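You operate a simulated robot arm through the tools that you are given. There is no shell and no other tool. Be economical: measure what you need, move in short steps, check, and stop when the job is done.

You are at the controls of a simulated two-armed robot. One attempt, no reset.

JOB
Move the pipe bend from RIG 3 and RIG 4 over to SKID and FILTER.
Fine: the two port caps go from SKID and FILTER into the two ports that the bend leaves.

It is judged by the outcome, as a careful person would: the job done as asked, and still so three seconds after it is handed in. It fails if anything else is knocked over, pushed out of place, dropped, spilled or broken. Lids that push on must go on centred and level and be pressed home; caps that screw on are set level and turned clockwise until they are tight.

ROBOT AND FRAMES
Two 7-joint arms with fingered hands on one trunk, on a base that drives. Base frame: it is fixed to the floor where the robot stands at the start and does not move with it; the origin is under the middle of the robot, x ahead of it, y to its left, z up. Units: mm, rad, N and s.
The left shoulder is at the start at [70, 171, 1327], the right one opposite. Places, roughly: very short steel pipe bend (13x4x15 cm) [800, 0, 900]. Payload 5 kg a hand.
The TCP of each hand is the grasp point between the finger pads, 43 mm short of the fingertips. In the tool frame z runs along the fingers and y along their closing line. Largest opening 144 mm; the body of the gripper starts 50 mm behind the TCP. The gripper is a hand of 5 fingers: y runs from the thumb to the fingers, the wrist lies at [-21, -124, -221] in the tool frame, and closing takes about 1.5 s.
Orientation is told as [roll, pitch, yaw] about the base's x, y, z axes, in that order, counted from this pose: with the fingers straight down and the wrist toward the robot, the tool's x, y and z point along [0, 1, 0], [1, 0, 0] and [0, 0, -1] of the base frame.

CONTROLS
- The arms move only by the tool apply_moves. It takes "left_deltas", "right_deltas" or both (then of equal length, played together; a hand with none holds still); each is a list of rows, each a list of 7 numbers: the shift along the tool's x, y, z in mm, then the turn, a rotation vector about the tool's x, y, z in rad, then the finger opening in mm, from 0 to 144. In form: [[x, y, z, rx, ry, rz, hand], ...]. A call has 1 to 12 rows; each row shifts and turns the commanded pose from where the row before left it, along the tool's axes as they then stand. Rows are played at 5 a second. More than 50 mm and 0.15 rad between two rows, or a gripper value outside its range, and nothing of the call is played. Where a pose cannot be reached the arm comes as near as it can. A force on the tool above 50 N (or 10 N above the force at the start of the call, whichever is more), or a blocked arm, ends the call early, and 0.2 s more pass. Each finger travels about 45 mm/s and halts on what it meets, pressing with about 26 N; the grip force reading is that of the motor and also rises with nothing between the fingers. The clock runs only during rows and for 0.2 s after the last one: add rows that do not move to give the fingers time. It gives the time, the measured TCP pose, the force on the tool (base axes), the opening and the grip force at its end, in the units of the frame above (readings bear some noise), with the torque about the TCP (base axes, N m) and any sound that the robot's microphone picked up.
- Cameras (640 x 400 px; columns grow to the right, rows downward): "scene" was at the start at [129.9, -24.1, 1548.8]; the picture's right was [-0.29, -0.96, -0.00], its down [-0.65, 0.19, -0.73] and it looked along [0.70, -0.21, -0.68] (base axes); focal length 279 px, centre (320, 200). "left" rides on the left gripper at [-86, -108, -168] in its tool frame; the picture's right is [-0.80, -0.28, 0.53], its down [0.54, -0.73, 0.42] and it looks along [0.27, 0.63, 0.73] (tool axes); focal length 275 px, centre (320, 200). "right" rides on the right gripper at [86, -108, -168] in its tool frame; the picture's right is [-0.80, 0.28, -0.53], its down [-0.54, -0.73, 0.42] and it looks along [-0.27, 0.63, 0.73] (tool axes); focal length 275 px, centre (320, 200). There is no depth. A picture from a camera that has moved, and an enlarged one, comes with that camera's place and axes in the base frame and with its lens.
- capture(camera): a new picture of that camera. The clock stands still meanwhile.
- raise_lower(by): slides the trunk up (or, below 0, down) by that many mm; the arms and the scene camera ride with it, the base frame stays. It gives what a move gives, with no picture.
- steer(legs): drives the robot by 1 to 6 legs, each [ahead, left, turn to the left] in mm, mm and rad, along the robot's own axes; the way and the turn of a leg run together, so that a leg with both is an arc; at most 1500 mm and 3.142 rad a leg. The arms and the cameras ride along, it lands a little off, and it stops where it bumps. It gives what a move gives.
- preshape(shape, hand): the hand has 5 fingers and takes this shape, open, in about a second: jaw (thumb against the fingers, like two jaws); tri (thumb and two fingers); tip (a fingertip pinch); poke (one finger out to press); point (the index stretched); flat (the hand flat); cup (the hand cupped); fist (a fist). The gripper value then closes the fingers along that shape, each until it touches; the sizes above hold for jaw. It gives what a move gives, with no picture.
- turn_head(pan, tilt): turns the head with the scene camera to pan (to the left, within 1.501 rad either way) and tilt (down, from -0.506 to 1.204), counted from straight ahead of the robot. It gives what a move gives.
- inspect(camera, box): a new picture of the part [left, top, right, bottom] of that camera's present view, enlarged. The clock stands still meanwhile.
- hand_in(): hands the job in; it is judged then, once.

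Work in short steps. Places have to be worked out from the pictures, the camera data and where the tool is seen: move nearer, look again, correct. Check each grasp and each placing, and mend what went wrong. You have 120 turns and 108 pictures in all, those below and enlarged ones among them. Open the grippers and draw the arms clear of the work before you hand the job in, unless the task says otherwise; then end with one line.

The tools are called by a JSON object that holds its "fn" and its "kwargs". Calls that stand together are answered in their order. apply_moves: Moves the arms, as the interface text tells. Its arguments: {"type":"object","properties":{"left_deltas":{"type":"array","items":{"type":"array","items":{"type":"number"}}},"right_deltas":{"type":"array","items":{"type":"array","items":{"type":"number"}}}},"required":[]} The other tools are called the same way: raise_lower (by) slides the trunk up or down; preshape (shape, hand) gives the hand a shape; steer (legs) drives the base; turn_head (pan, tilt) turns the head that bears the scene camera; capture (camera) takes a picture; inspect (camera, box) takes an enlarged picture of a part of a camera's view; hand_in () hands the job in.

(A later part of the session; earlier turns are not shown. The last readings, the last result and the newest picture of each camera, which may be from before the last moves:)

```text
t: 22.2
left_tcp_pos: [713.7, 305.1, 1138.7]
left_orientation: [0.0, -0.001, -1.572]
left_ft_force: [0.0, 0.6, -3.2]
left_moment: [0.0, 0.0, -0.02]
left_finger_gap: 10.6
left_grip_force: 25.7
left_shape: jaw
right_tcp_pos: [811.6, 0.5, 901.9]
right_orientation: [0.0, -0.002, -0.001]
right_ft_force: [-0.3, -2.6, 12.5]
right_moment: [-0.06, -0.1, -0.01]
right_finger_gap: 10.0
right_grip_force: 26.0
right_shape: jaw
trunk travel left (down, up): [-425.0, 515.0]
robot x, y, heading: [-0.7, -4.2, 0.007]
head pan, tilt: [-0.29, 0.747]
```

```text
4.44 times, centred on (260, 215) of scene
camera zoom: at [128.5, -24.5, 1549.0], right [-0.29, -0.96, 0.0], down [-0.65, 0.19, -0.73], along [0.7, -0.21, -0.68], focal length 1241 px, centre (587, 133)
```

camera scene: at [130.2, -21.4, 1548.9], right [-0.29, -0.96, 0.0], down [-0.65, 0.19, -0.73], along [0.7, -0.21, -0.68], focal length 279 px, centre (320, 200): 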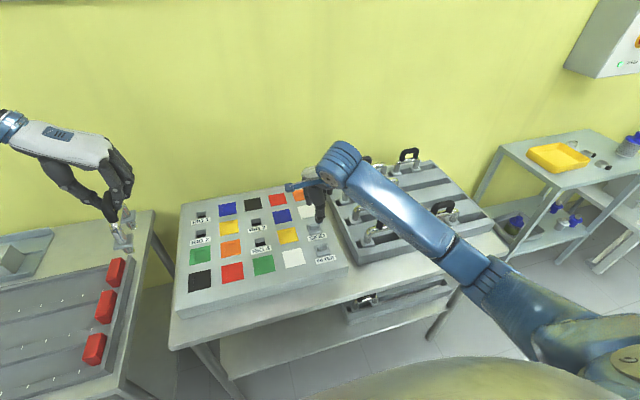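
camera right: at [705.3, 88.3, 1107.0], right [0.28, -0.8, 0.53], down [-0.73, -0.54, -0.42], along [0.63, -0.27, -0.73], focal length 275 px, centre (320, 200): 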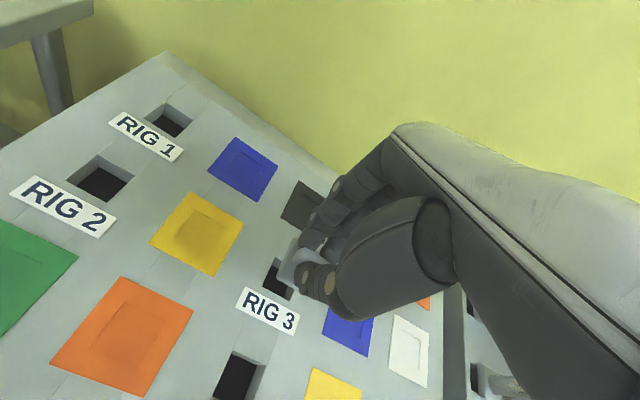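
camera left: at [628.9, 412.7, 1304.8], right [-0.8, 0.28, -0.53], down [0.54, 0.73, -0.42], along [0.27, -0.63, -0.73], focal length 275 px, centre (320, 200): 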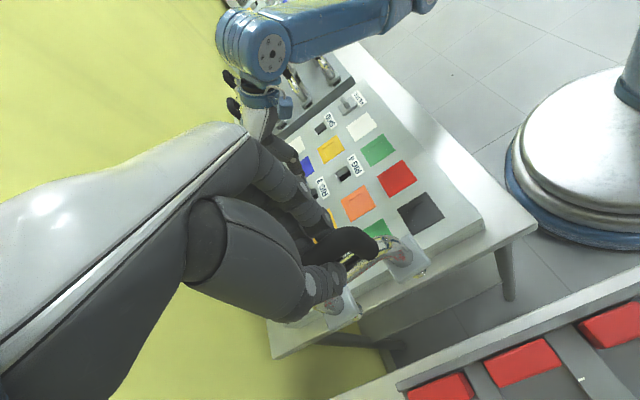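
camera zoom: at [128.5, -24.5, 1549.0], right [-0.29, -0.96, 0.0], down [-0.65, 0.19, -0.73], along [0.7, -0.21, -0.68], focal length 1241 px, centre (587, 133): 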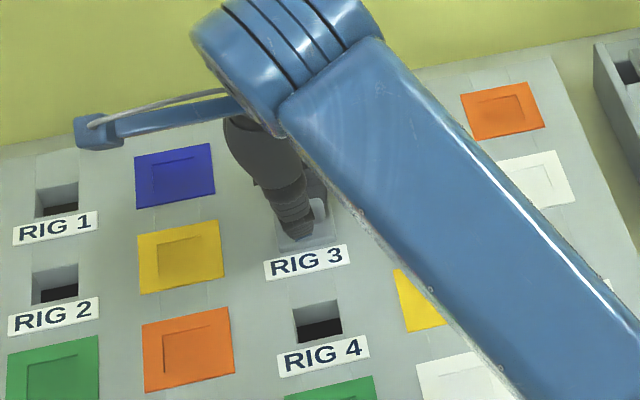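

Seated with about 12 N push. I open, rise 80 mm and check.

{"fn": "apply_moves", "kwargs": {"right_deltas": [[0, 0, 0, 0, 0, 0, 20], [0, 0, 0, 0, 0, 0, 40], [0, 0, 0, 0, 0, 0, 60], [0, 0, 0, 0, 0, 0, 60], [0, 0, -15, 0, 0, 0, 60], [0, 0, -30, 0, 0, 0, 60], [0, 0, -35, 0, 0, 0, 60], [-40, -40, 0, 0, 0, 0, 60], [-40, -40, 0, 0, 0, 0, 60], [-40, -40, 0, 0, 0, 0, 60], [-30, -30, 0, 0, 0, 0, 60], [-28, -30, 0, 0, 0, 0, 60]]}}

{"fn": "inspect", "kwargs": {"camera": "scene", "box": [210, 170, 370, 280]}}

{"fn": "capture", "kwargs": {"camera": "right"}}

```text
refused: row 8 steps farther than a row can; nothing moved
```

```text
3.64 times, centred on (290, 225) of scene
camera zoom: at [128.5, -24.5, 1549.0], right [-0.29, -0.96, 0.0], down [-0.65, 0.19, -0.73], along [0.7, -0.21, -0.68], focal length 1015 px, centre (429, 109)
```

zoom: 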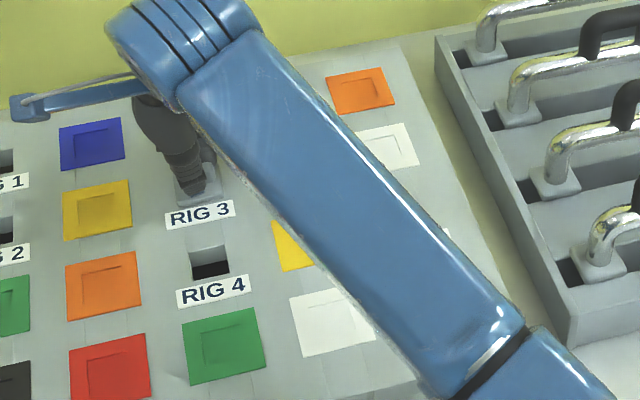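

```text
66 pictures are left
camera right: at [703.0, 87.6, 1070.5], right [0.28, -0.8, 0.53], down [-0.73, -0.54, -0.42], along [0.63, -0.27, -0.73], focal length 275 px, centre (320, 200)
```

right: 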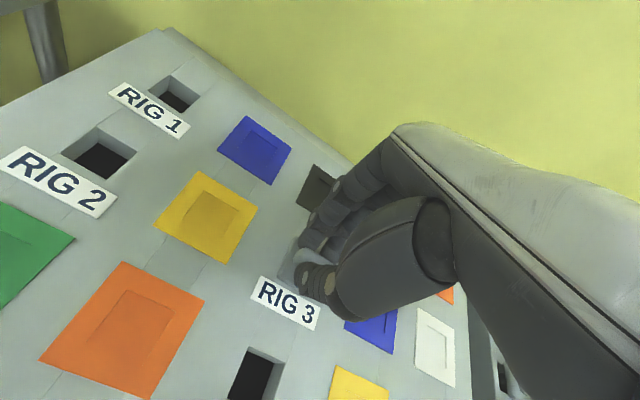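

The call was refused for its step length. I release and rise first.

{"fn": "apply_moves", "kwargs": {"right_deltas": [[0, 0, 0, 0, 0, 0, 20], [0, 0, 0, 0, 0, 0, 40], [0, 0, 0, 0, 0, 0, 60], [0, 0, 0, 0, 0, 0, 60], [0, 0, -15, 0, 0, 0, 60], [0, 0, -30, 0, 0, 0, 60], [0, 0, -35, 0, 0, 0, 60], [-32, -32, 0, 0, 0, 0, 60], [-32, -32, 0, 0, 0, 0, 60]]}}

{"fn": "capture", "kwargs": {"camera": "right"}}

```text
t: 24.2
left_tcp_pos: [713.2, 304.5, 1138.2]
left_orientation: [-0.001, 0.0, -1.568]
left_ft_force: [-1.1, 0.7, -0.8]
left_moment: [0.04, -0.05, -0.01]
left_finger_gap: 10.7
left_grip_force: 25.6
left_shape: jaw
right_tcp_pos: [748.6, -63.6, 981.4]
right_orientation: [0.001, -0.001, 0.003]
right_ft_force: [-0.3, 0.3, -0.4]
right_moment: [-0.01, -0.01, 0.01]
right_finger_gap: 59.8
right_grip_force: 0.1
right_shape: jaw
trunk travel left (down, up): [-425.0, 515.0]
robot x, y, heading: [0.6, 0.3, 0.001]
head pan, tilt: [-0.29, 0.747]
```

```text
65 pictures are left
camera right: at [639.7, 23.2, 1149.4], right [0.28, -0.8, 0.53], down [-0.72, -0.54, -0.42], along [0.63, -0.27, -0.73], focal length 275 px, centre (320, 200)
```

right: 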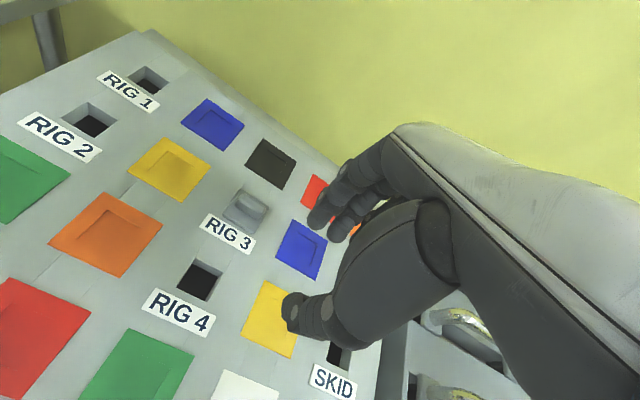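

SKID's cap is seated at RIG 3. Now over to FILTER.

{"fn": "apply_moves", "kwargs": {"right_deltas": [[-28.5, -29.4, 5, 0, 0, 0, 60], [-28.5, -29.4, 15, 0, 0, 0, 60], [-28.5, -29.4, 20, 0, 0, 0, 60], [-28.5, -29.4, 15, 0, 0, 0, 60], [0, 0, 10, 0, 0, 0, 60], [0, 0, 0, 0, 0, 0, 60]]}}

{"fn": "inspect", "kwargs": {"camera": "right", "box": [200, 170, 400, 370]}}

{"fn": "inspect", "kwargs": {"camera": "scene", "box": [220, 180, 360, 280]}}

```text
t: 25.6
left_tcp_pos: [714.8, 305.5, 1135.7]
left_orientation: [0.0, 0.001, -1.571]
left_ft_force: [-0.5, 0.2, -1.9]
left_moment: [0.0, 0.0, 0.02]
left_finger_gap: 10.9
left_grip_force: 26.0
left_shape: jaw
right_tcp_pos: [630.8, -177.7, 919.0]
right_orientation: [0.002, 0.002, 0.001]
right_ft_force: [-1.0, 0.3, 0.6]
right_moment: [0.04, -0.02, -0.03]
right_finger_gap: 59.8
right_grip_force: 0.0
right_shape: jaw
trunk travel left (down, up): [-425.0, 515.0]
robot x, y, heading: [-3.6, 1.6, 0.0]
head pan, tilt: [-0.29, 0.747]
```

```text
2.00 times, centred on (300, 270) of right
camera zoom: at [521.5, -90.7, 1086.7], right [0.28, -0.8, 0.53], down [-0.73, -0.54, -0.42], along [0.63, -0.27, -0.73], focal length 551 px, centre (360, 60)
```

zoom: 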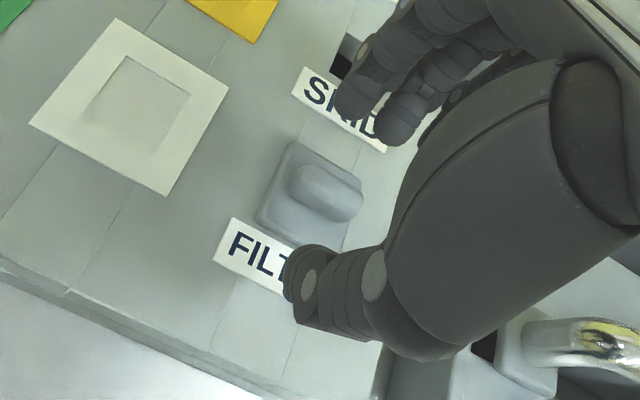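

```text
4.00 times, centred on (290, 230) of scene
camera zoom: at [130.0, -23.9, 1548.8], right [-0.29, -0.96, 0.0], down [-0.65, 0.19, -0.73], along [0.7, -0.21, -0.68], focal length 1117 px, centre (440, 80)
```

zoom: 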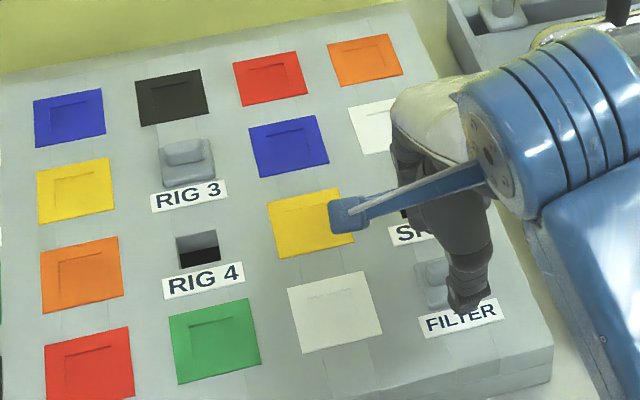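

FILTER's knob at (630,-177), right under the TCP. I lower 15 mm, close and lift.

{"fn": "apply_moves", "kwargs": {"right_deltas": [[0, 0, 8, 0, 0, 0, 60], [0, 0, 7.5, 0, 0, 0, 60], [0, 0, 0, 0, 0, 0, 40], [0, 0, 0, 0, 0, 0, 20], [0, 0, 0, 0, 0, 0, 0], [0, 0, 0, 0, 0, 0, 0], [0, 0, 0, 0, 0, 0, 0], [0, 0, 0, 0, 0, 0, 0], [0, 0, 0, 0, 0, 0, 0]]}}

{"fn": "inspect", "kwargs": {"camera": "right", "box": [200, 170, 400, 370]}}

```text
t: 27.6
left_tcp_pos: [715.1, 305.0, 1137.3]
left_orientation: [-0.001, -0.001, -1.571]
left_ft_force: [-1.2, 0.9, -1.3]
left_moment: [0.03, 0.0, -0.01]
left_finger_gap: 10.7
left_grip_force: 26.0
left_shape: jaw
right_tcp_pos: [629.2, -177.1, 902.8]
right_orientation: [0.001, -0.002, -0.001]
right_ft_force: [-0.5, 0.5, 0.2]
right_moment: [0.01, -0.02, 0.0]
right_finger_gap: 12.3
right_grip_force: 25.8
right_shape: jaw
trunk travel left (down, up): [-425.0, 515.0]
robot x, y, heading: [1.8, -5.2, 0.003]
head pan, tilt: [-0.29, 0.747]
```

```text
2.00 times, centred on (300, 270) of right
camera zoom: at [520.9, -89.4, 1070.7], right [0.28, -0.8, 0.53], down [-0.73, -0.54, -0.42], along [0.63, -0.27, -0.73], focal length 551 px, centre (360, 60)
```

zoom: 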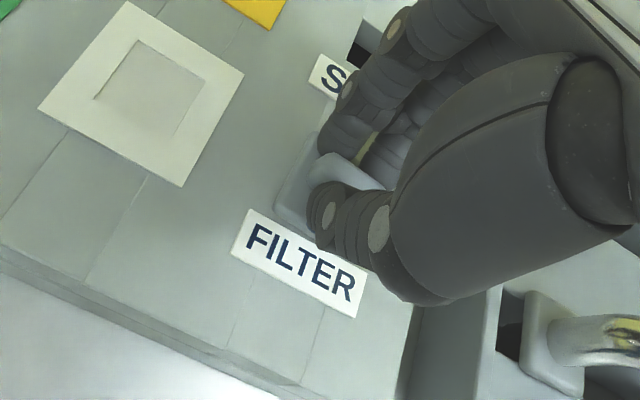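

Gripped. Lift 45 mm and carry to above RIG 4 (TCP target about (722,2)).

{"fn": "apply_moves", "kwargs": {"right_deltas": [[0, 0, -8, 0, 0, 0, 0], [0, 0, -12, 0, 0, 0, 0], [0, 0, -25, 0, 0, 0, 0], [0, 0, -5, 0, 0, 0, 0], [36, 18.5, 0, 0, 0, 0, 0], [36, 18.5, 0, 0, 0, 0, 0], [36, 18.5, 0, 0, 0, 0, 0], [36, 18.5, 0, 0, 0, 0, 0], [35, 18.5, 0, 0, 0, 0, 0], [0, 0, 10, 0, 0, 0, 0], [0, 0, 0, 0, 0, 0, 0]]}}

{"fn": "inspect", "kwargs": {"camera": "right", "box": [200, 170, 400, 370]}}

{"fn": "inspect", "kwargs": {"camera": "scene", "box": [210, 180, 350, 280]}}

```text
t: 30.0
left_tcp_pos: [714.7, 306.0, 1137.4]
left_orientation: [-0.002, -0.001, -1.57]
left_ft_force: [0.4, -0.5, -1.8]
left_moment: [-0.01, -0.03, 0.03]
left_finger_gap: 10.3
left_grip_force: 25.4
left_shape: jaw
right_tcp_pos: [723.6, 4.8, 942.1]
right_orientation: [-0.002, 0.0, 0.0]
right_ft_force: [0.0, -1.0, -0.9]
right_moment: [0.03, -0.01, -0.02]
right_finger_gap: 12.2
right_grip_force: 25.7
right_shape: jaw
trunk travel left (down, up): [-425.0, 515.0]
robot x, y, heading: [2.3, -3.4, -0.003]
head pan, tilt: [-0.29, 0.747]
```

```text
2.00 times, centred on (300, 270) of right
camera zoom: at [614.2, 91.6, 1109.8], right [0.28, -0.8, 0.53], down [-0.73, -0.54, -0.42], along [0.63, -0.27, -0.73], focal length 551 px, centre (360, 60)
```

zoom: 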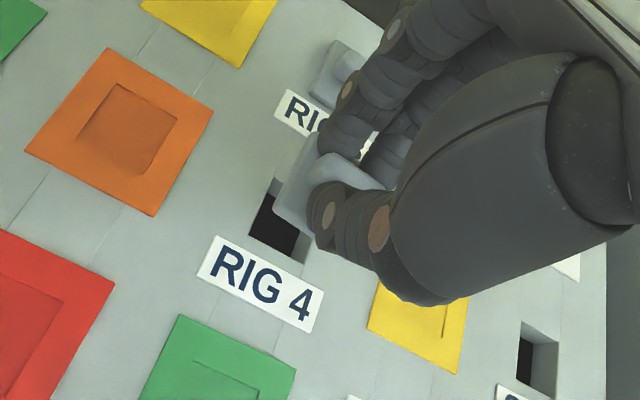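

```text
4.00 times, centred on (280, 230) of scene
camera zoom: at [130.3, -23.1, 1548.8], right [-0.29, -0.96, 0.0], down [-0.65, 0.19, -0.73], along [0.7, -0.21, -0.68], focal length 1117 px, centre (480, 80)
```

zoom: 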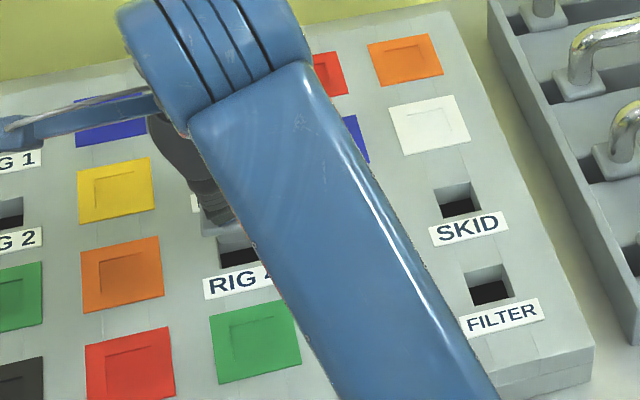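

Label offset in the wrist view matches that of RIG 3 within 2 mm. I lower the cap into RIG 4.

{"fn": "apply_moves", "kwargs": {"right_deltas": [[-2, -0.5, 10, 0, 0, 0, 0], [0, 0, 10, 0, 0, 0, 0], [0, 0, 10, 0, 0, 0, 0], [0, 0, 6, 0, 0, 0, 0], [0, 0, 3, 0, 0, 0, 0], [0, 0, 0, 0, 0, 0, 0]]}}

{"fn": "inspect", "kwargs": {"camera": "right", "box": [200, 170, 400, 370]}}

```text
t: 31.2
left_tcp_pos: [713.0, 306.4, 1137.7]
left_orientation: [0.0, 0.001, -1.573]
left_ft_force: [1.1, -0.7, -3.2]
left_moment: [0.02, 0.05, 0.0]
left_finger_gap: 10.7
left_grip_force: 26.3
left_shape: jaw
right_tcp_pos: [732.0, -4.4, 923.4]
right_orientation: [-0.002, -0.035, -0.001]
right_ft_force: [-6.9, 2.1, 31.4]
right_moment: [0.25, 0.66, 0.06]
right_finger_gap: 13.8
right_grip_force: 25.9
right_shape: jaw
trunk travel left (down, up): [-425.0, 515.0]
robot x, y, heading: [3.0, -2.6, -0.002]
head pan, tilt: [-0.29, 0.747]
stopped in row 5 (right hand): the force on the tool passed its limit at 55 N (the readings are from after the stop); the commanded pose is now the measured one
```

```text
2.00 times, centred on (300, 270) of right
camera zoom: at [618.0, 84.1, 1086.9], right [0.26, -0.79, 0.55], down [-0.71, -0.54, -0.45], along [0.65, -0.27, -0.71], focal length 551 px, centre (360, 60)
```

zoom: 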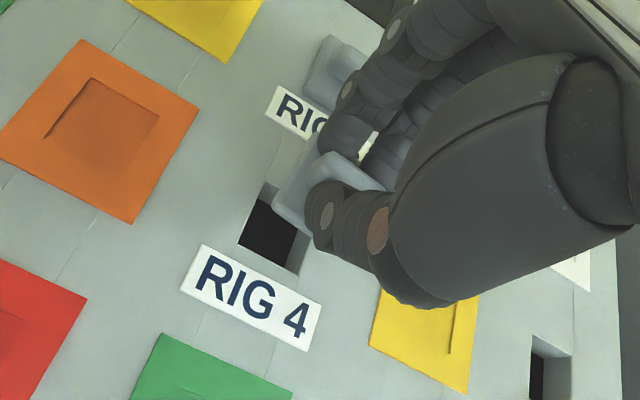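

The stub caught the rear rim of the hole. I rise 25 mm, level and re-centre to about (722,1), then look closely.

{"fn": "apply_moves", "kwargs": {"right_deltas": [[0, 0, -12, 0, 0, 0, 0], [0, 0, -10, 0.035, 0, 0, 0], [5, -8, 0, 0, 0, 0, 0], [0, 0, 0, 0, 0, 0, 0]]}}

{"fn": "inspect", "kwargs": {"camera": "right", "box": [200, 170, 400, 370]}}

{"fn": "inspect", "kwargs": {"camera": "scene", "box": [240, 205, 300, 265]}}

{"fn": "inspect", "kwargs": {"camera": "left", "box": [240, 80, 440, 220]}}

```text
t: 32.2
left_tcp_pos: [714.7, 306.7, 1136.8]
left_orientation: [-0.003, -0.001, -1.569]
left_ft_force: [0.1, -0.5, -2.2]
left_moment: [0.02, 0.0, -0.01]
left_finger_gap: 10.6
left_grip_force: 25.7
left_shape: jaw
right_tcp_pos: [730.3, -12.0, 942.2]
right_orientation: [-0.02, -0.001, -0.012]
right_ft_force: [0.7, 0.1, 0.2]
right_moment: [0.0, 0.0, -0.03]
right_finger_gap: 13.0
right_grip_force: 25.9
right_shape: jaw
trunk travel left (down, up): [-425.0, 515.0]
robot x, y, heading: [-2.1, -1.9, 0.003]
head pan, tilt: [-0.29, 0.747]
```

```text
2.00 times, centred on (300, 270) of right
camera zoom: at [621.8, 80.7, 1108.5], right [0.27, -0.79, 0.55], down [-0.73, -0.54, -0.41], along [0.62, -0.29, -0.72], focal length 551 px, centre (360, 60)
```

zoom: 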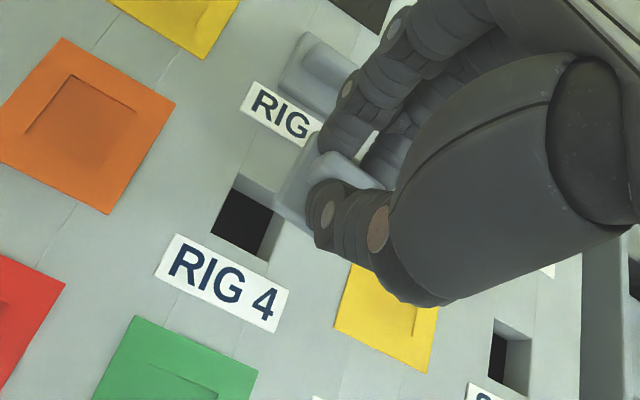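

```text
6.67 times, centred on (270, 235) of scene
camera zoom: at [130.6, -23.7, 1548.7], right [-0.29, -0.96, 0.0], down [-0.65, 0.19, -0.73], along [0.7, -0.21, -0.68], focal length 1862 px, centre (653, -33)
```

zoom: 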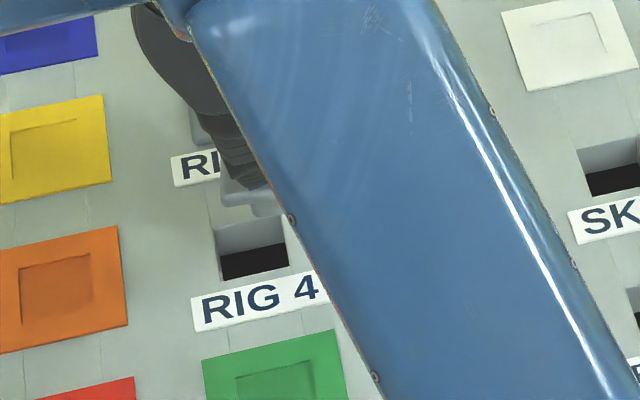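

```text
2.86 times, centred on (340, 150) of left
camera zoom: at [629.1, 412.5, 1304.7], right [-0.8, 0.28, -0.53], down [0.54, 0.73, -0.42], along [0.27, -0.63, -0.73], focal length 786 px, centre (263, 343)
```

zoom: 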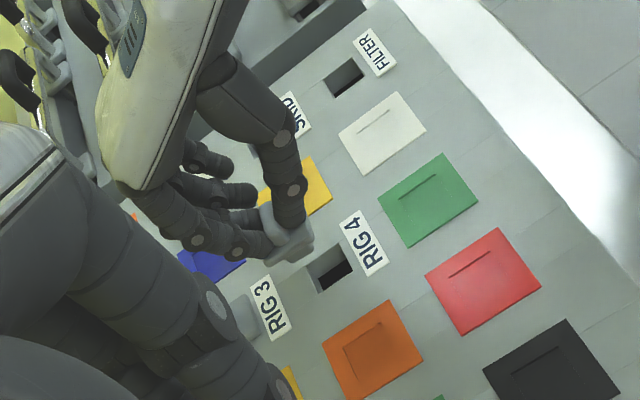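

The hand drifted to (730,-12) slightly tilted. I correct position and tilt, then recheck.

{"fn": "apply_moves", "kwargs": {"right_deltas": [[6, -4, 0, 0, 0.02, -0.012, 0], [6, -4, 0, 0, 0, 0, 0], [0, 0, 0, 0, 0, 0, 0], [0, 0, 0, 0, 0, 0, 0]]}}

{"fn": "inspect", "kwargs": {"camera": "right", "box": [200, 170, 400, 370]}}

{"fn": "inspect", "kwargs": {"camera": "left", "box": [280, 100, 400, 200]}}

{"fn": "inspect", "kwargs": {"camera": "scene", "box": [240, 205, 300, 265]}}

```text
t: 33.4
left_tcp_pos: [713.9, 304.1, 1136.7]
left_orientation: [0.0, -0.001, -1.569]
left_ft_force: [0.4, 0.6, -2.0]
left_moment: [0.0, 0.04, 0.01]
left_finger_gap: 10.5
left_grip_force: 25.9
left_shape: jaw
right_tcp_pos: [728.7, -13.1, 947.1]
right_orientation: [-0.024, -0.017, -0.008]
right_ft_force: [0.4, 0.2, -1.1]
right_moment: [0.0, 0.01, -0.01]
right_finger_gap: 13.3
right_grip_force: 26.1
right_shape: jaw
trunk travel left (down, up): [-425.0, 515.0]
robot x, y, heading: [2.9, -1.0, 0.005]
head pan, tilt: [-0.29, 0.747]
stopped in row 4 (right hand): the arm was blocked; the commanded pose is now the measured one
```

```text
2.00 times, centred on (300, 270) of right
camera zoom: at [618.2, 79.3, 1112.7], right [0.27, -0.79, 0.56], down [-0.72, -0.55, -0.42], along [0.64, -0.29, -0.71], focal length 551 px, centre (360, 60)
```

zoom: 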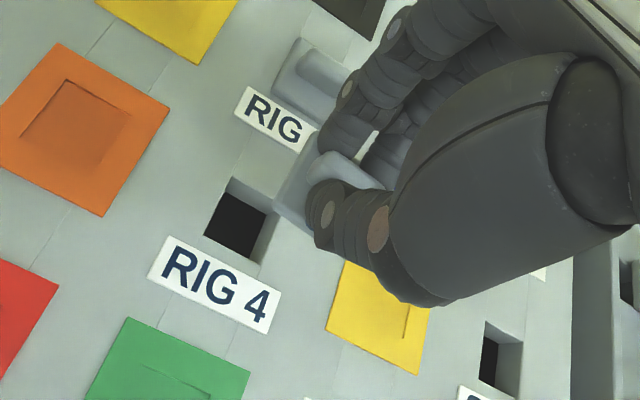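

```text
4.00 times, centred on (340, 150) of left
camera zoom: at [628.6, 412.7, 1304.9], right [-0.8, 0.28, -0.53], down [0.54, 0.73, -0.42], along [0.27, -0.63, -0.73], focal length 1101 px, centre (240, 400)
```

zoom: 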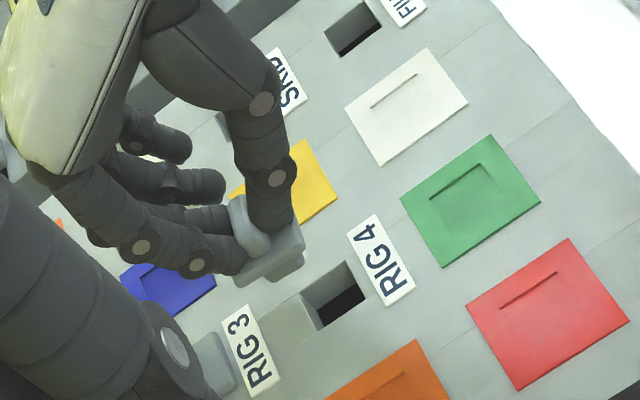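

```text
6.67 times, centred on (270, 235) of scene
camera zoom: at [130.0, -23.5, 1548.8], right [-0.29, -0.96, 0.0], down [-0.65, 0.19, -0.73], along [0.7, -0.21, -0.68], focal length 1862 px, centre (653, -33)
```

zoom: 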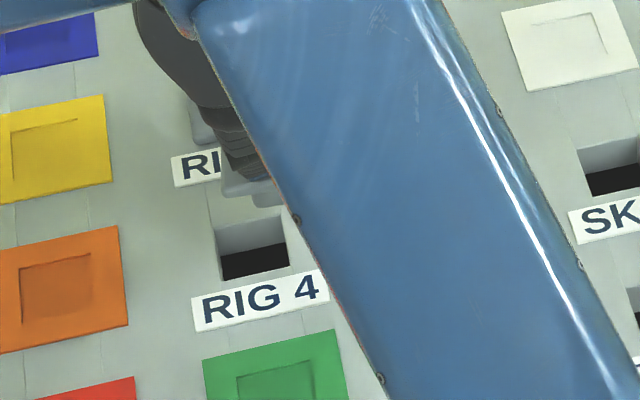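

The arm reports blocked in free air, so I look at what the right arm's links may be touching.

{"fn": "turn_head", "kwargs": {"pan": -0.5, "tilt": 0.95}}

{"fn": "capture", "kwargs": {"camera": "scene"}}

{"fn": "capture", "kwargs": {"camera": "left"}}

```text
t: 34.1
left_tcp_pos: [714.7, 306.2, 1137.3]
left_orientation: [0.0, 0.0, -1.569]
left_ft_force: [0.3, -0.2, -1.2]
left_moment: [-0.01, 0.0, -0.02]
left_finger_gap: 10.7
left_grip_force: 26.1
left_shape: jaw
right_tcp_pos: [729.0, -12.2, 948.9]
right_orientation: [-0.02, -0.016, -0.008]
right_ft_force: [0.3, 0.4, -0.9]
right_moment: [0.01, 0.0, -0.02]
right_finger_gap: 13.2
right_grip_force: 26.1
right_shape: jaw
trunk travel left (down, up): [-425.0, 515.0]
robot x, y, heading: [-0.5, 0.5, -0.005]
head pan, tilt: [-0.499, 0.949]
```

```text
52 pictures are left
camera scene: at [114.2, -34.5, 1533.0], right [-0.48, -0.88, 0.0], down [-0.71, 0.39, -0.58], along [0.51, -0.28, -0.81], focal length 279 px, centre (320, 200)
```

scene: 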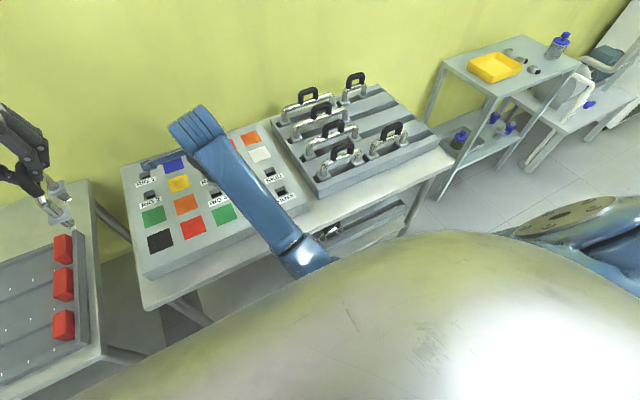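

```text
51 pictures are left
camera left: at [628.5, 412.7, 1305.0], right [-0.8, 0.28, -0.53], down [0.54, 0.73, -0.42], along [0.27, -0.63, -0.73], focal length 275 px, centre (320, 200)
```

left: 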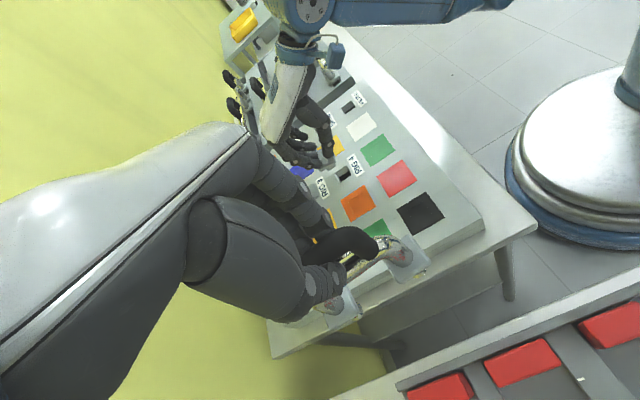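

The right elbow seems to be jammed against the torso when reaching across. I raise the trunk 60 mm for clearance and shift the base back 50 and left 160, so RIG 4 lies on the right arm's own side.

{"fn": "raise_lower", "kwargs": {"by": 60}}

{"fn": "steer", "kwargs": {"legs": [[-50, 0, 0], [0, 160, 0]]}}

{"fn": "turn_head", "kwargs": {"pan": -0.29, "tilt": 0.747}}

{"fn": "capture", "kwargs": {"camera": "scene"}}

```text
t: 35.1
left_tcp_pos: [715.0, 307.0, 1196.1]
left_orientation: [-0.001, 0.0, -1.568]
left_ft_force: [-0.7, -0.5, -2.2]
left_moment: [-0.03, -0.04, 0.02]
left_finger_gap: 10.5
left_grip_force: 25.9
left_shape: jaw
right_tcp_pos: [728.1, -11.7, 1007.8]
right_orientation: [-0.021, -0.015, -0.009]
right_ft_force: [-0.3, 0.1, -0.3]
right_moment: [0.03, 0.01, -0.02]
right_finger_gap: 13.5
right_grip_force: 25.8
right_shape: jaw
trunk travel left (down, up): [-485.0, 455.0]
robot x, y, heading: [-0.7, 4.2, -0.001]
head pan, tilt: [-0.499, 0.949]
```

```text
t: 37.1
left_tcp_pos: [664.3, 465.2, 1196.6]
left_orientation: [-0.002, 0.001, -1.57]
left_ft_force: [0.6, -0.2, -2.4]
left_moment: [0.03, 0.02, -0.02]
left_finger_gap: 10.5
left_grip_force: 25.5
left_shape: jaw
right_tcp_pos: [678.1, 148.3, 1007.5]
right_orientation: [-0.022, -0.016, -0.009]
right_ft_force: [0.1, -0.6, -1.0]
right_moment: [0.06, 0.05, 0.03]
right_finger_gap: 12.9
right_grip_force: 25.6
right_shape: jaw
trunk travel left (down, up): [-485.0, 455.0]
robot x, y, heading: [-52.1, 161.6, 0.004]
head pan, tilt: [-0.499, 0.949]
```

```text
t: 37.8
left_tcp_pos: [665.4, 467.9, 1196.5]
left_orientation: [0.0, 0.0, -1.571]
left_ft_force: [-0.4, 0.5, -2.0]
left_moment: [-0.06, -0.02, 0.03]
left_finger_gap: 10.6
left_grip_force: 26.1
left_shape: jaw
right_tcp_pos: [677.8, 148.4, 1007.8]
right_orientation: [-0.024, -0.015, -0.009]
right_ft_force: [1.3, 0.0, -0.1]
right_moment: [-0.03, -0.04, 0.0]
right_finger_gap: 13.1
right_grip_force: 26.4
right_shape: jaw
trunk travel left (down, up): [-485.0, 455.0]
robot x, y, heading: [-50.0, 160.3, 0.0]
head pan, tilt: [-0.29, 0.747]
```

```text
50 pictures are left
camera scene: at [78.8, 139.6, 1608.7], right [-0.29, -0.96, 0.0], down [-0.65, 0.19, -0.73], along [0.7, -0.21, -0.68], focal length 279 px, centre (320, 200)
```

scene: 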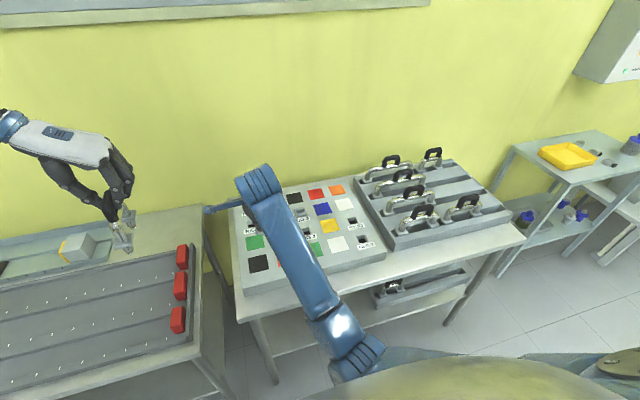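

Base moved cleanly. Now I move the right hand, levelled, to above RIG 4 at z about 1000.

{"fn": "apply_moves", "kwargs": {"right_deltas": [[-30, 9, 0, 0.015, 0.024, -0.009, 0], [-39, 12, 0, 0, 0, 0, 0], [-39, 12, 0, 0, 0, 0, 0], [-38, 12, 0, 0, 0, 0, 0], [0, 0, 15, 0, 0, 0, 0], [0, 0, 15, 0, 0, 0, 0], [0, 0, 15, 0, 0, 0, 0], [0, 0, 10, 0, 0, 0, 0], [0, 0, 0, 0, 0, 0, 0]]}}

{"fn": "inspect", "kwargs": {"camera": "right", "box": [200, 170, 400, 370]}}

{"fn": "inspect", "kwargs": {"camera": "scene", "box": [230, 170, 390, 280]}}

```text
t: 39.8
left_tcp_pos: [663.8, 466.4, 1198.0]
left_orientation: [-0.002, 0.0, -1.571]
left_ft_force: [-0.1, 0.4, -2.6]
left_moment: [0.01, 0.03, 0.01]
left_finger_gap: 10.9
left_grip_force: 26.0
left_shape: jaw
right_tcp_pos: [720.8, 3.1, 953.2]
right_orientation: [0.001, 0.0, 0.0]
right_ft_force: [1.2, 0.2, -0.9]
right_moment: [0.0, -0.01, -0.02]
right_finger_gap: 13.1
right_grip_force: 24.7
right_shape: jaw
trunk travel left (down, up): [-485.0, 455.0]
robot x, y, heading: [-54.0, 163.8, 0.002]
head pan, tilt: [-0.29, 0.747]
```

```text
2.00 times, centred on (300, 270) of right
camera zoom: at [611.2, 89.4, 1121.5], right [0.28, -0.8, 0.53], down [-0.73, -0.54, -0.42], along [0.63, -0.27, -0.73], focal length 551 px, centre (360, 60)
```

zoom: 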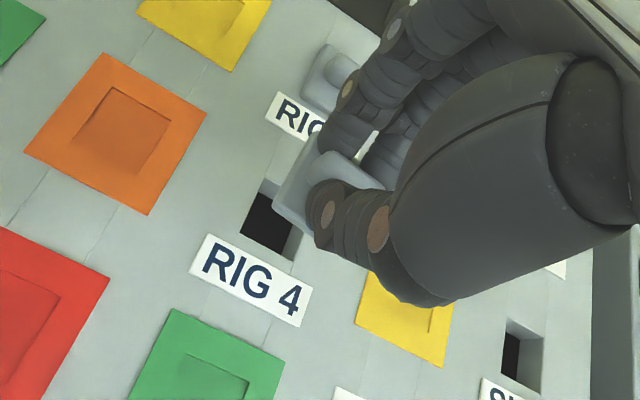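

```text
3.64 times, centred on (310, 225) of scene
camera zoom: at [78.7, 138.2, 1608.7], right [-0.29, -0.96, 0.0], down [-0.65, 0.19, -0.73], along [0.7, -0.21, -0.68], focal length 1015 px, centre (356, 109)
```

zoom: 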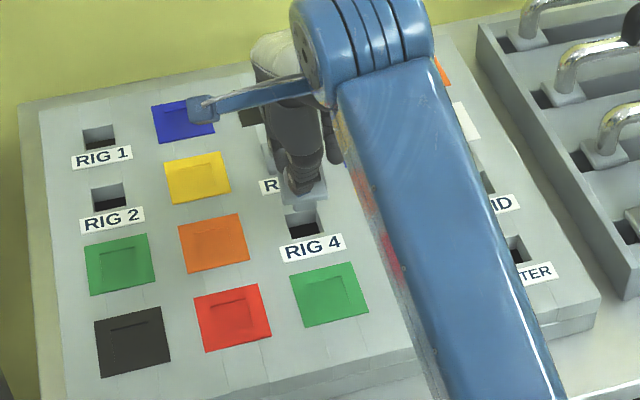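

Hand level and free at (721,3,953); hole right below. I lower in steps.

{"fn": "apply_moves", "kwargs": {"right_deltas": [[0, 0, 10, 0, 0, 0, 0], [-1, 0.5, 10, 0, 0, 0, 0], [0, 0, 8, 0, 0, 0, 0], [0, 0, 7, 0, 0, 0, 0], [0, 0, 0, 0, 0, 0, 0]]}}

{"fn": "inspect", "kwargs": {"camera": "right", "box": [220, 190, 360, 310]}}

{"fn": "inspect", "kwargs": {"camera": "scene", "box": [270, 190, 350, 250]}}

```text
t: 41.0
left_tcp_pos: [664.3, 466.8, 1197.5]
left_orientation: [0.001, 0.002, -1.571]
left_ft_force: [1.1, -0.2, -2.0]
left_moment: [0.01, 0.0, 0.02]
left_finger_gap: 10.5
left_grip_force: 26.2
left_shape: jaw
right_tcp_pos: [722.6, 4.0, 917.5]
right_orientation: [0.0, 0.0, -0.001]
right_ft_force: [-0.2, 0.1, -0.5]
right_moment: [0.0, 0.02, -0.01]
right_finger_gap: 13.1
right_grip_force: 26.2
right_shape: jaw
trunk travel left (down, up): [-485.0, 455.0]
robot x, y, heading: [-51.7, 160.4, -0.001]
head pan, tilt: [-0.29, 0.747]
```

```text
3.33 times, centred on (290, 250) of right
camera zoom: at [613.1, 89.7, 1085.9], right [0.28, -0.8, 0.53], down [-0.73, -0.54, -0.42], along [0.63, -0.27, -0.73], focal length 918 px, centre (420, 33)
```

zoom: 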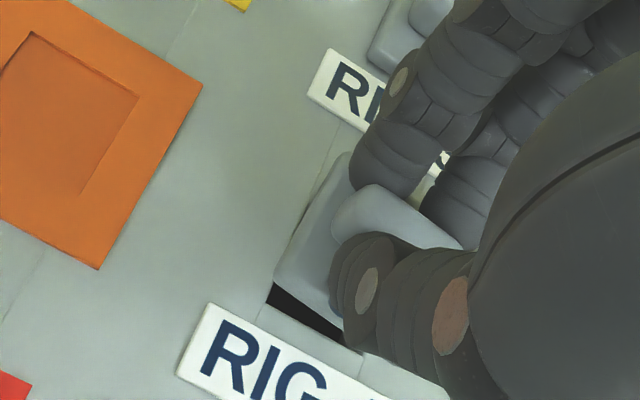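

```text
6.67 times, centred on (310, 220) of scene
camera zoom: at [78.6, 138.4, 1608.8], right [-0.29, -0.96, 0.0], down [-0.65, 0.19, -0.73], along [0.7, -0.21, -0.68], focal length 1862 px, centre (387, 67)
```

zoom: 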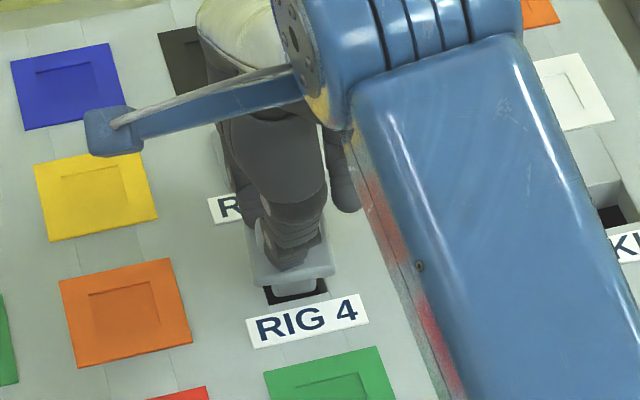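

The stub is in the hole with no contact force. I press it down to the seat.

{"fn": "apply_moves", "kwargs": {"right_deltas": [[-1, 0, 6, 0, 0, 0, 0], [0, 0, 6, 0, 0, 0, 0], [0, 0, 3, 0, 0, 0, 0], [0, 0, 0, 0, 0, 0, 0]]}}

{"fn": "inspect", "kwargs": {"camera": "right", "box": [220, 190, 360, 310]}}

```text
t: 42.0
left_tcp_pos: [664.2, 466.3, 1197.6]
left_orientation: [-0.001, 0.0, -1.571]
left_ft_force: [0.2, 0.0, -2.4]
left_moment: [-0.01, -0.01, 0.01]
left_finger_gap: 10.4
left_grip_force: 26.6
left_shape: jaw
right_tcp_pos: [722.9, -0.4, 903.0]
right_orientation: [0.003, -0.001, 0.001]
right_ft_force: [-0.4, 0.5, -0.5]
right_moment: [0.01, 0.02, 0.02]
right_finger_gap: 13.1
right_grip_force: 26.1
right_shape: jaw
trunk travel left (down, up): [-485.0, 455.0]
robot x, y, heading: [-53.7, 162.0, 0.003]
head pan, tilt: [-0.29, 0.747]
```

```text
3.33 times, centred on (290, 250) of right
camera zoom: at [613.1, 87.6, 1071.3], right [0.28, -0.8, 0.53], down [-0.72, -0.54, -0.42], along [0.63, -0.27, -0.73], focal length 918 px, centre (420, 33)
```

zoom: 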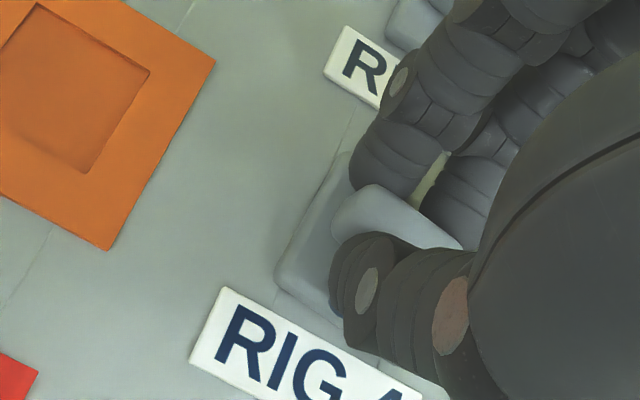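

Nearly flush, no contact yet; 4 mm more, then release and rise.

{"fn": "apply_moves", "kwargs": {"right_deltas": [[0, 0, 2, 0, 0, 0, 0], [0, 0, 2, 0, 0, 0, 0], [0, 0, 0, 0, 0, 0, 0]]}}

```text
t: 42.8
left_tcp_pos: [663.6, 467.2, 1198.2]
left_orientation: [0.001, 0.001, -1.571]
left_ft_force: [-0.5, -0.3, -0.6]
left_moment: [0.01, -0.03, 0.03]
left_finger_gap: 10.5
left_grip_force: 26.1
left_shape: jaw
right_tcp_pos: [722.8, 1.4, 901.8]
right_orientation: [0.002, -0.004, 0.0]
right_ft_force: [-1.2, -0.6, 12.9]
right_moment: [0.12, -0.21, 0.03]
right_finger_gap: 13.1
right_grip_force: 26.0
right_shape: jaw
trunk travel left (down, up): [-485.0, 455.0]
robot x, y, heading: [-52.7, 163.6, 0.003]
head pan, tilt: [-0.29, 0.747]
```

Seated at 13 N. Release to 60 mm, rise, and move away right.

{"fn": "apply_moves", "kwargs": {"right_deltas": [[0, 0, -1, 0, 0, 0, 20], [0, 0, 0, 0, 0, 0, 40], [0, 0, 0, 0, 0, 0, 60], [0, 0, 0, 0, 0, 0, 60], [0, 0, -15, 0, 0, 0, 60], [0, 0, -30, 0, 0, 0, 60], [0, 0, -40, 0, 0, 0, 60], [0, 0, -40, 0, 0, 0, 60], [-35, -30, 0, 0, 0, 0, 60], [-35, -30, 0, 0, 0, 0, 60]]}}

{"fn": "capture", "kwargs": {"camera": "right"}}

{"fn": "inspect", "kwargs": {"camera": "scene", "box": [230, 170, 390, 280]}}

```text
t: 45.0
left_tcp_pos: [661.6, 465.9, 1198.7]
left_orientation: [0.0, 0.002, -1.571]
left_ft_force: [0.3, -0.7, -1.6]
left_moment: [0.03, -0.04, 0.03]
left_finger_gap: 10.8
left_grip_force: 25.8
left_shape: jaw
right_tcp_pos: [660.8, -68.9, 1026.7]
right_orientation: [0.004, -0.002, 0.0]
right_ft_force: [-0.1, -0.3, 0.6]
right_moment: [-0.02, -0.01, -0.03]
right_finger_gap: 59.8
right_grip_force: 0.1
right_shape: jaw
trunk travel left (down, up): [-485.0, 455.0]
robot x, y, heading: [-52.4, 163.7, 0.002]
head pan, tilt: [-0.29, 0.747]
```

```text
44 pictures are left
camera right: at [551.8, 18.9, 1195.7], right [0.28, -0.8, 0.53], down [-0.72, -0.54, -0.43], along [0.63, -0.26, -0.73], focal length 275 px, centre (320, 200)
```

right: 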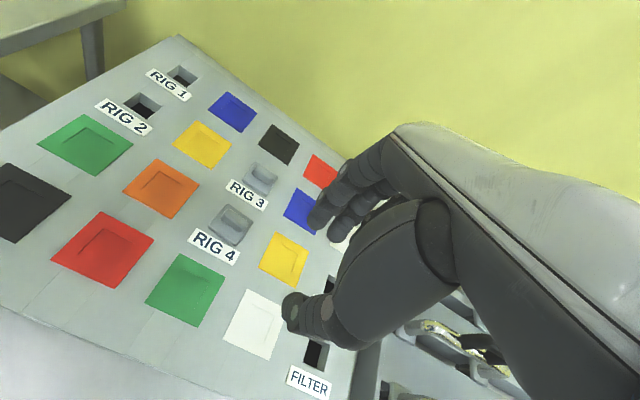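

```text
3.64 times, centred on (310, 225) of scene
camera zoom: at [77.0, 136.4, 1608.9], right [-0.29, -0.96, 0.0], down [-0.65, 0.19, -0.73], along [0.7, -0.21, -0.68], focal length 1015 px, centre (356, 109)
```

zoom: 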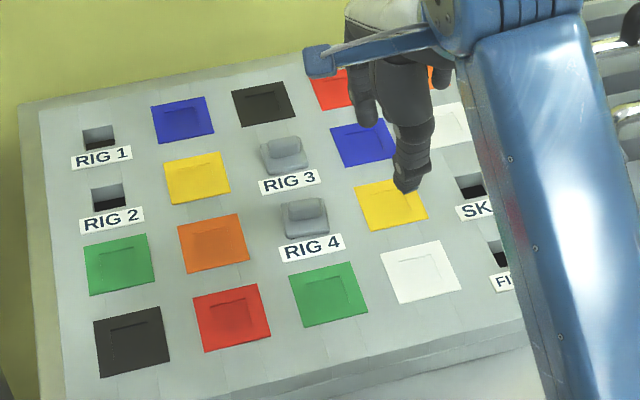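

Both caps sit flush. Now I lift the right hand out of the way and drive right and back, so that SKID/FILTER lie before the left arm.

{"fn": "apply_moves", "kwargs": {"right_deltas": [[0, 0, -45, 0, 0, 0, 100], [0, 0, -45, 0, 0, 0, 100], [-25, -10, -35, 0, 0, 0, 100], [-45, -10, 0, 0, 0, 0, 100], [-45, -10, 0, 0, 0, 0, 100], [-45, -10, 0, 0, 0, 0, 100], [-40, 0, 0, 0, 0, 0, 100]]}}

{"fn": "steer", "kwargs": {"legs": [[-40, 0, 0], [0, -355, 0]]}}

{"fn": "capture", "kwargs": {"camera": "scene"}}

```text
t: 46.6
left_tcp_pos: [664.6, 465.5, 1197.9]
left_orientation: [0.001, 0.0, -1.572]
left_ft_force: [-0.4, -0.1, -1.5]
left_moment: [0.03, -0.01, 0.0]
left_finger_gap: 10.5
left_grip_force: 25.8
left_shape: jaw
right_tcp_pos: [623.6, -272.8, 1150.2]
right_orientation: [0.003, -0.002, 0.001]
right_ft_force: [-0.1, 0.0, -0.3]
right_moment: [0.01, -0.01, 0.02]
right_finger_gap: 99.5
right_grip_force: 0.1
right_shape: jaw
trunk travel left (down, up): [-485.0, 455.0]
robot x, y, heading: [-48.9, 163.0, 0.002]
head pan, tilt: [-0.29, 0.747]
```

```text
t: 49.4
left_tcp_pos: [622.7, 129.6, 1196.6]
left_orientation: [-0.001, 0.002, -1.551]
left_ft_force: [0.0, 0.6, -2.2]
left_moment: [-0.04, -0.03, 0.0]
left_finger_gap: 10.8
left_grip_force: 25.9
left_shape: jaw
right_tcp_pos: [595.7, -610.7, 1149.9]
right_orientation: [0.001, 0.0, 0.018]
right_ft_force: [1.6, 0.3, -0.3]
right_moment: [-0.05, -0.01, 0.02]
right_finger_gap: 99.6
right_grip_force: 0.1
right_shape: jaw
trunk travel left (down, up): [-485.0, 455.0]
robot x, y, heading: [-87.3, -192.0, 0.02]
head pan, tilt: [-0.29, 0.747]
```

```text
42 pictures are left
camera scene: at [43.4, -209.9, 1608.8], right [-0.27, -0.96, 0.0], down [-0.65, 0.18, -0.73], along [0.71, -0.2, -0.68], focal length 279 px, centre (320, 200)
```

scene: 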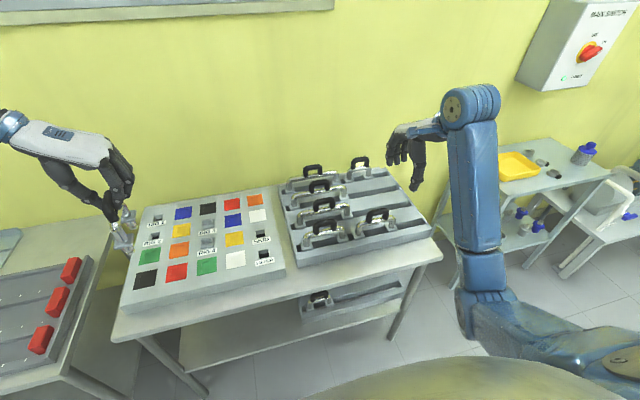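

I turn out the 0.02 rad yaw error and carry the bend over SKID/FILTER at z about 1105.

{"fn": "apply_moves", "kwargs": {"left_deltas": [[0, 0, 0, 0, 0, 0.02, 0], [5.7, 34.3, 10, 0, 0, 0, 0], [5.7, 34.3, 10, 0, 0, 0, 0], [5.7, 34.3, 10, 0, 0, 0, 0], [5.7, 34.3, 10, 0, 0, 0, 0], [5.7, 34.3, 10, 0, 0, 0, 0], [5.7, 34.3, 10, 0, 0, 0, 0], [5.7, 34.3, 10, 0, 0, 0, 0], [5.7, 34.3, 10, 0, 0, 0, 0], [5.7, 34.3, 10, 0, 0, 0, 0], [0, 0, 0, 0, 0, 0, 0]]}}

{"fn": "capture", "kwargs": {"camera": "left"}}

{"fn": "inspect", "kwargs": {"camera": "scene", "box": [170, 130, 310, 270]}}

{"fn": "capture", "kwargs": {"camera": "right"}}

```text
t: 51.8
left_tcp_pos: [674.1, -181.5, 1105.4]
left_orientation: [-0.001, 0.001, -1.574]
left_ft_force: [-0.2, 0.0, -2.3]
left_moment: [-0.02, -0.05, 0.04]
left_finger_gap: 10.5
left_grip_force: 26.5
left_shape: jaw
right_tcp_pos: [596.7, -609.6, 1150.2]
right_orientation: [0.003, -0.003, 0.02]
right_ft_force: [-0.5, 0.4, -0.2]
right_moment: [-0.05, -0.02, 0.02]
right_finger_gap: 99.7
right_grip_force: 0.0
right_shape: jaw
trunk travel left (down, up): [-485.0, 455.0]
robot x, y, heading: [-90.4, -192.4, 0.015]
head pan, tilt: [-0.29, 0.747]
```

```text
41 pictures are left
camera left: at [587.7, -74.5, 1273.7], right [-0.8, 0.28, -0.53], down [0.54, 0.72, -0.42], along [0.27, -0.63, -0.73], focal length 275 px, centre (320, 200)
```

left: 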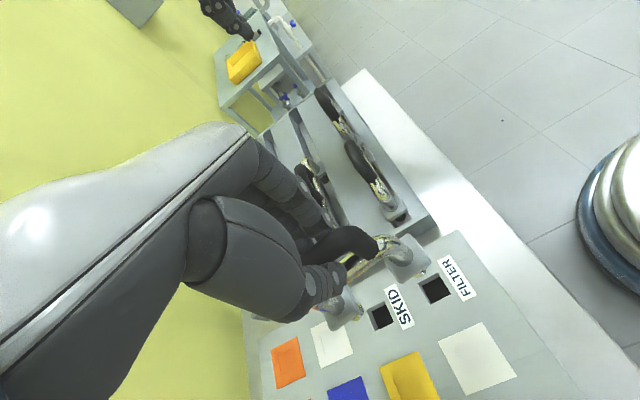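

```text
2.86 times, centred on (240, 200) of scene
camera zoom: at [43.3, -209.8, 1608.8], right [-0.27, -0.96, 0.0], down [-0.65, 0.18, -0.73], along [0.71, -0.2, -0.68], focal length 798 px, centre (549, 200)
```

zoom: 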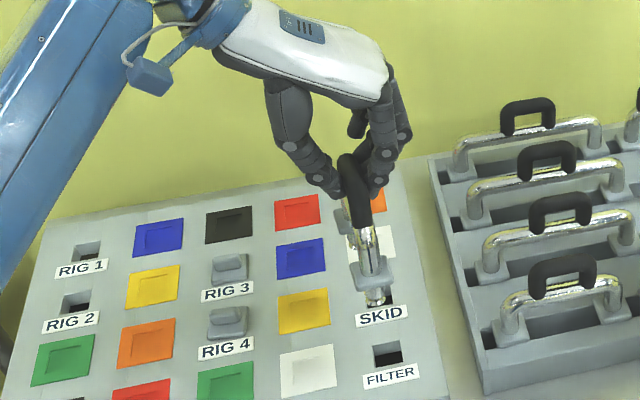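

```text
39 pictures are left
camera right: at [485.3, -524.4, 1318.8], right [0.3, -0.79, 0.53], down [-0.71, -0.56, -0.42], along [0.63, -0.25, -0.73], focal length 275 px, centre (320, 200)
```

right: 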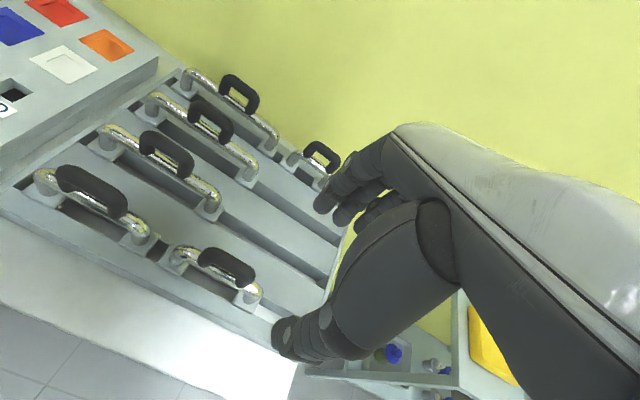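

The wrist view of hole and bend matches the one taken when the bend was lifted straight out of RIG 3/4. I lower to z about 1015 and check.

{"fn": "apply_moves", "kwargs": {"left_deltas": [[0, 0, 25, 0, 0, 0, 0], [0, 0, 25, 0, 0, 0, 0], [0, 0, 25, 0, 0, 0, 0], [0, 0, 15, 0, 0, 0, 0], [0, 0, 0, 0, 0, 0, 0]]}}

{"fn": "inspect", "kwargs": {"camera": "left", "box": [310, 190, 490, 350]}}

{"fn": "inspect", "kwargs": {"camera": "scene", "box": [220, 180, 290, 270]}}

```text
t: 53.0
left_tcp_pos: [672.0, -180.2, 1015.8]
left_orientation: [0.001, 0.001, -1.572]
left_ft_force: [-0.9, -0.5, -2.7]
left_moment: [0.02, 0.0, 0.0]
left_finger_gap: 10.6
left_grip_force: 26.6
left_shape: jaw
right_tcp_pos: [596.7, -610.0, 1149.4]
right_orientation: [0.0, -0.001, 0.019]
right_ft_force: [0.2, -0.4, -1.2]
right_moment: [0.0, -0.05, 0.0]
right_finger_gap: 99.2
right_grip_force: 0.1
right_shape: jaw
trunk travel left (down, up): [-485.0, 455.0]
robot x, y, heading: [-88.3, -191.6, 0.011]
head pan, tilt: [-0.29, 0.747]
```

```text
2.50 times, centred on (400, 270) of left
camera zoom: at [586.1, -73.7, 1184.1], right [-0.8, 0.29, -0.53], down [0.54, 0.72, -0.42], along [0.27, -0.63, -0.73], focal length 688 px, centre (120, 25)
```

zoom: 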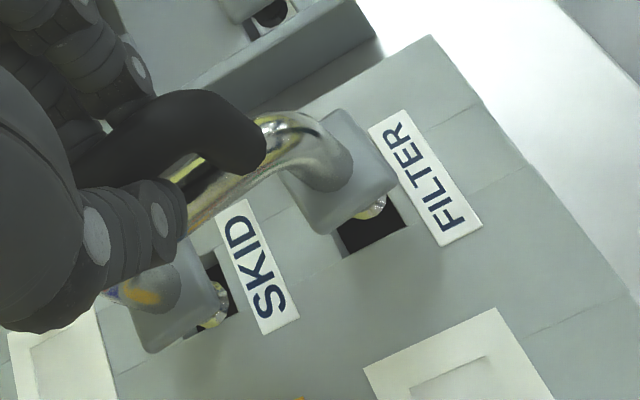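

```text
4.44 times, centred on (255, 225) of scene
camera zoom: at [43.3, -211.1, 1608.8], right [-0.27, -0.96, 0.0], down [-0.65, 0.18, -0.73], along [0.71, -0.2, -0.68], focal length 1241 px, centre (609, 89)
```

zoom: 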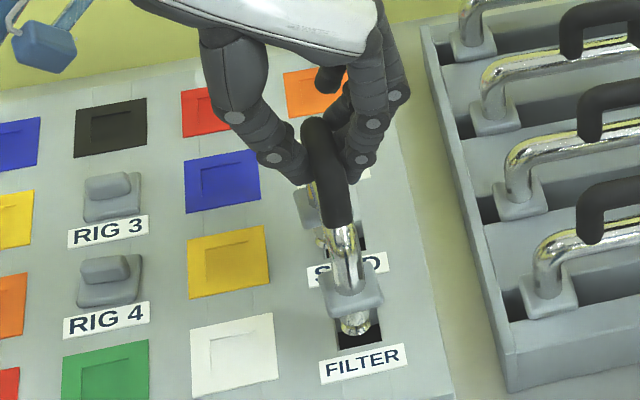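

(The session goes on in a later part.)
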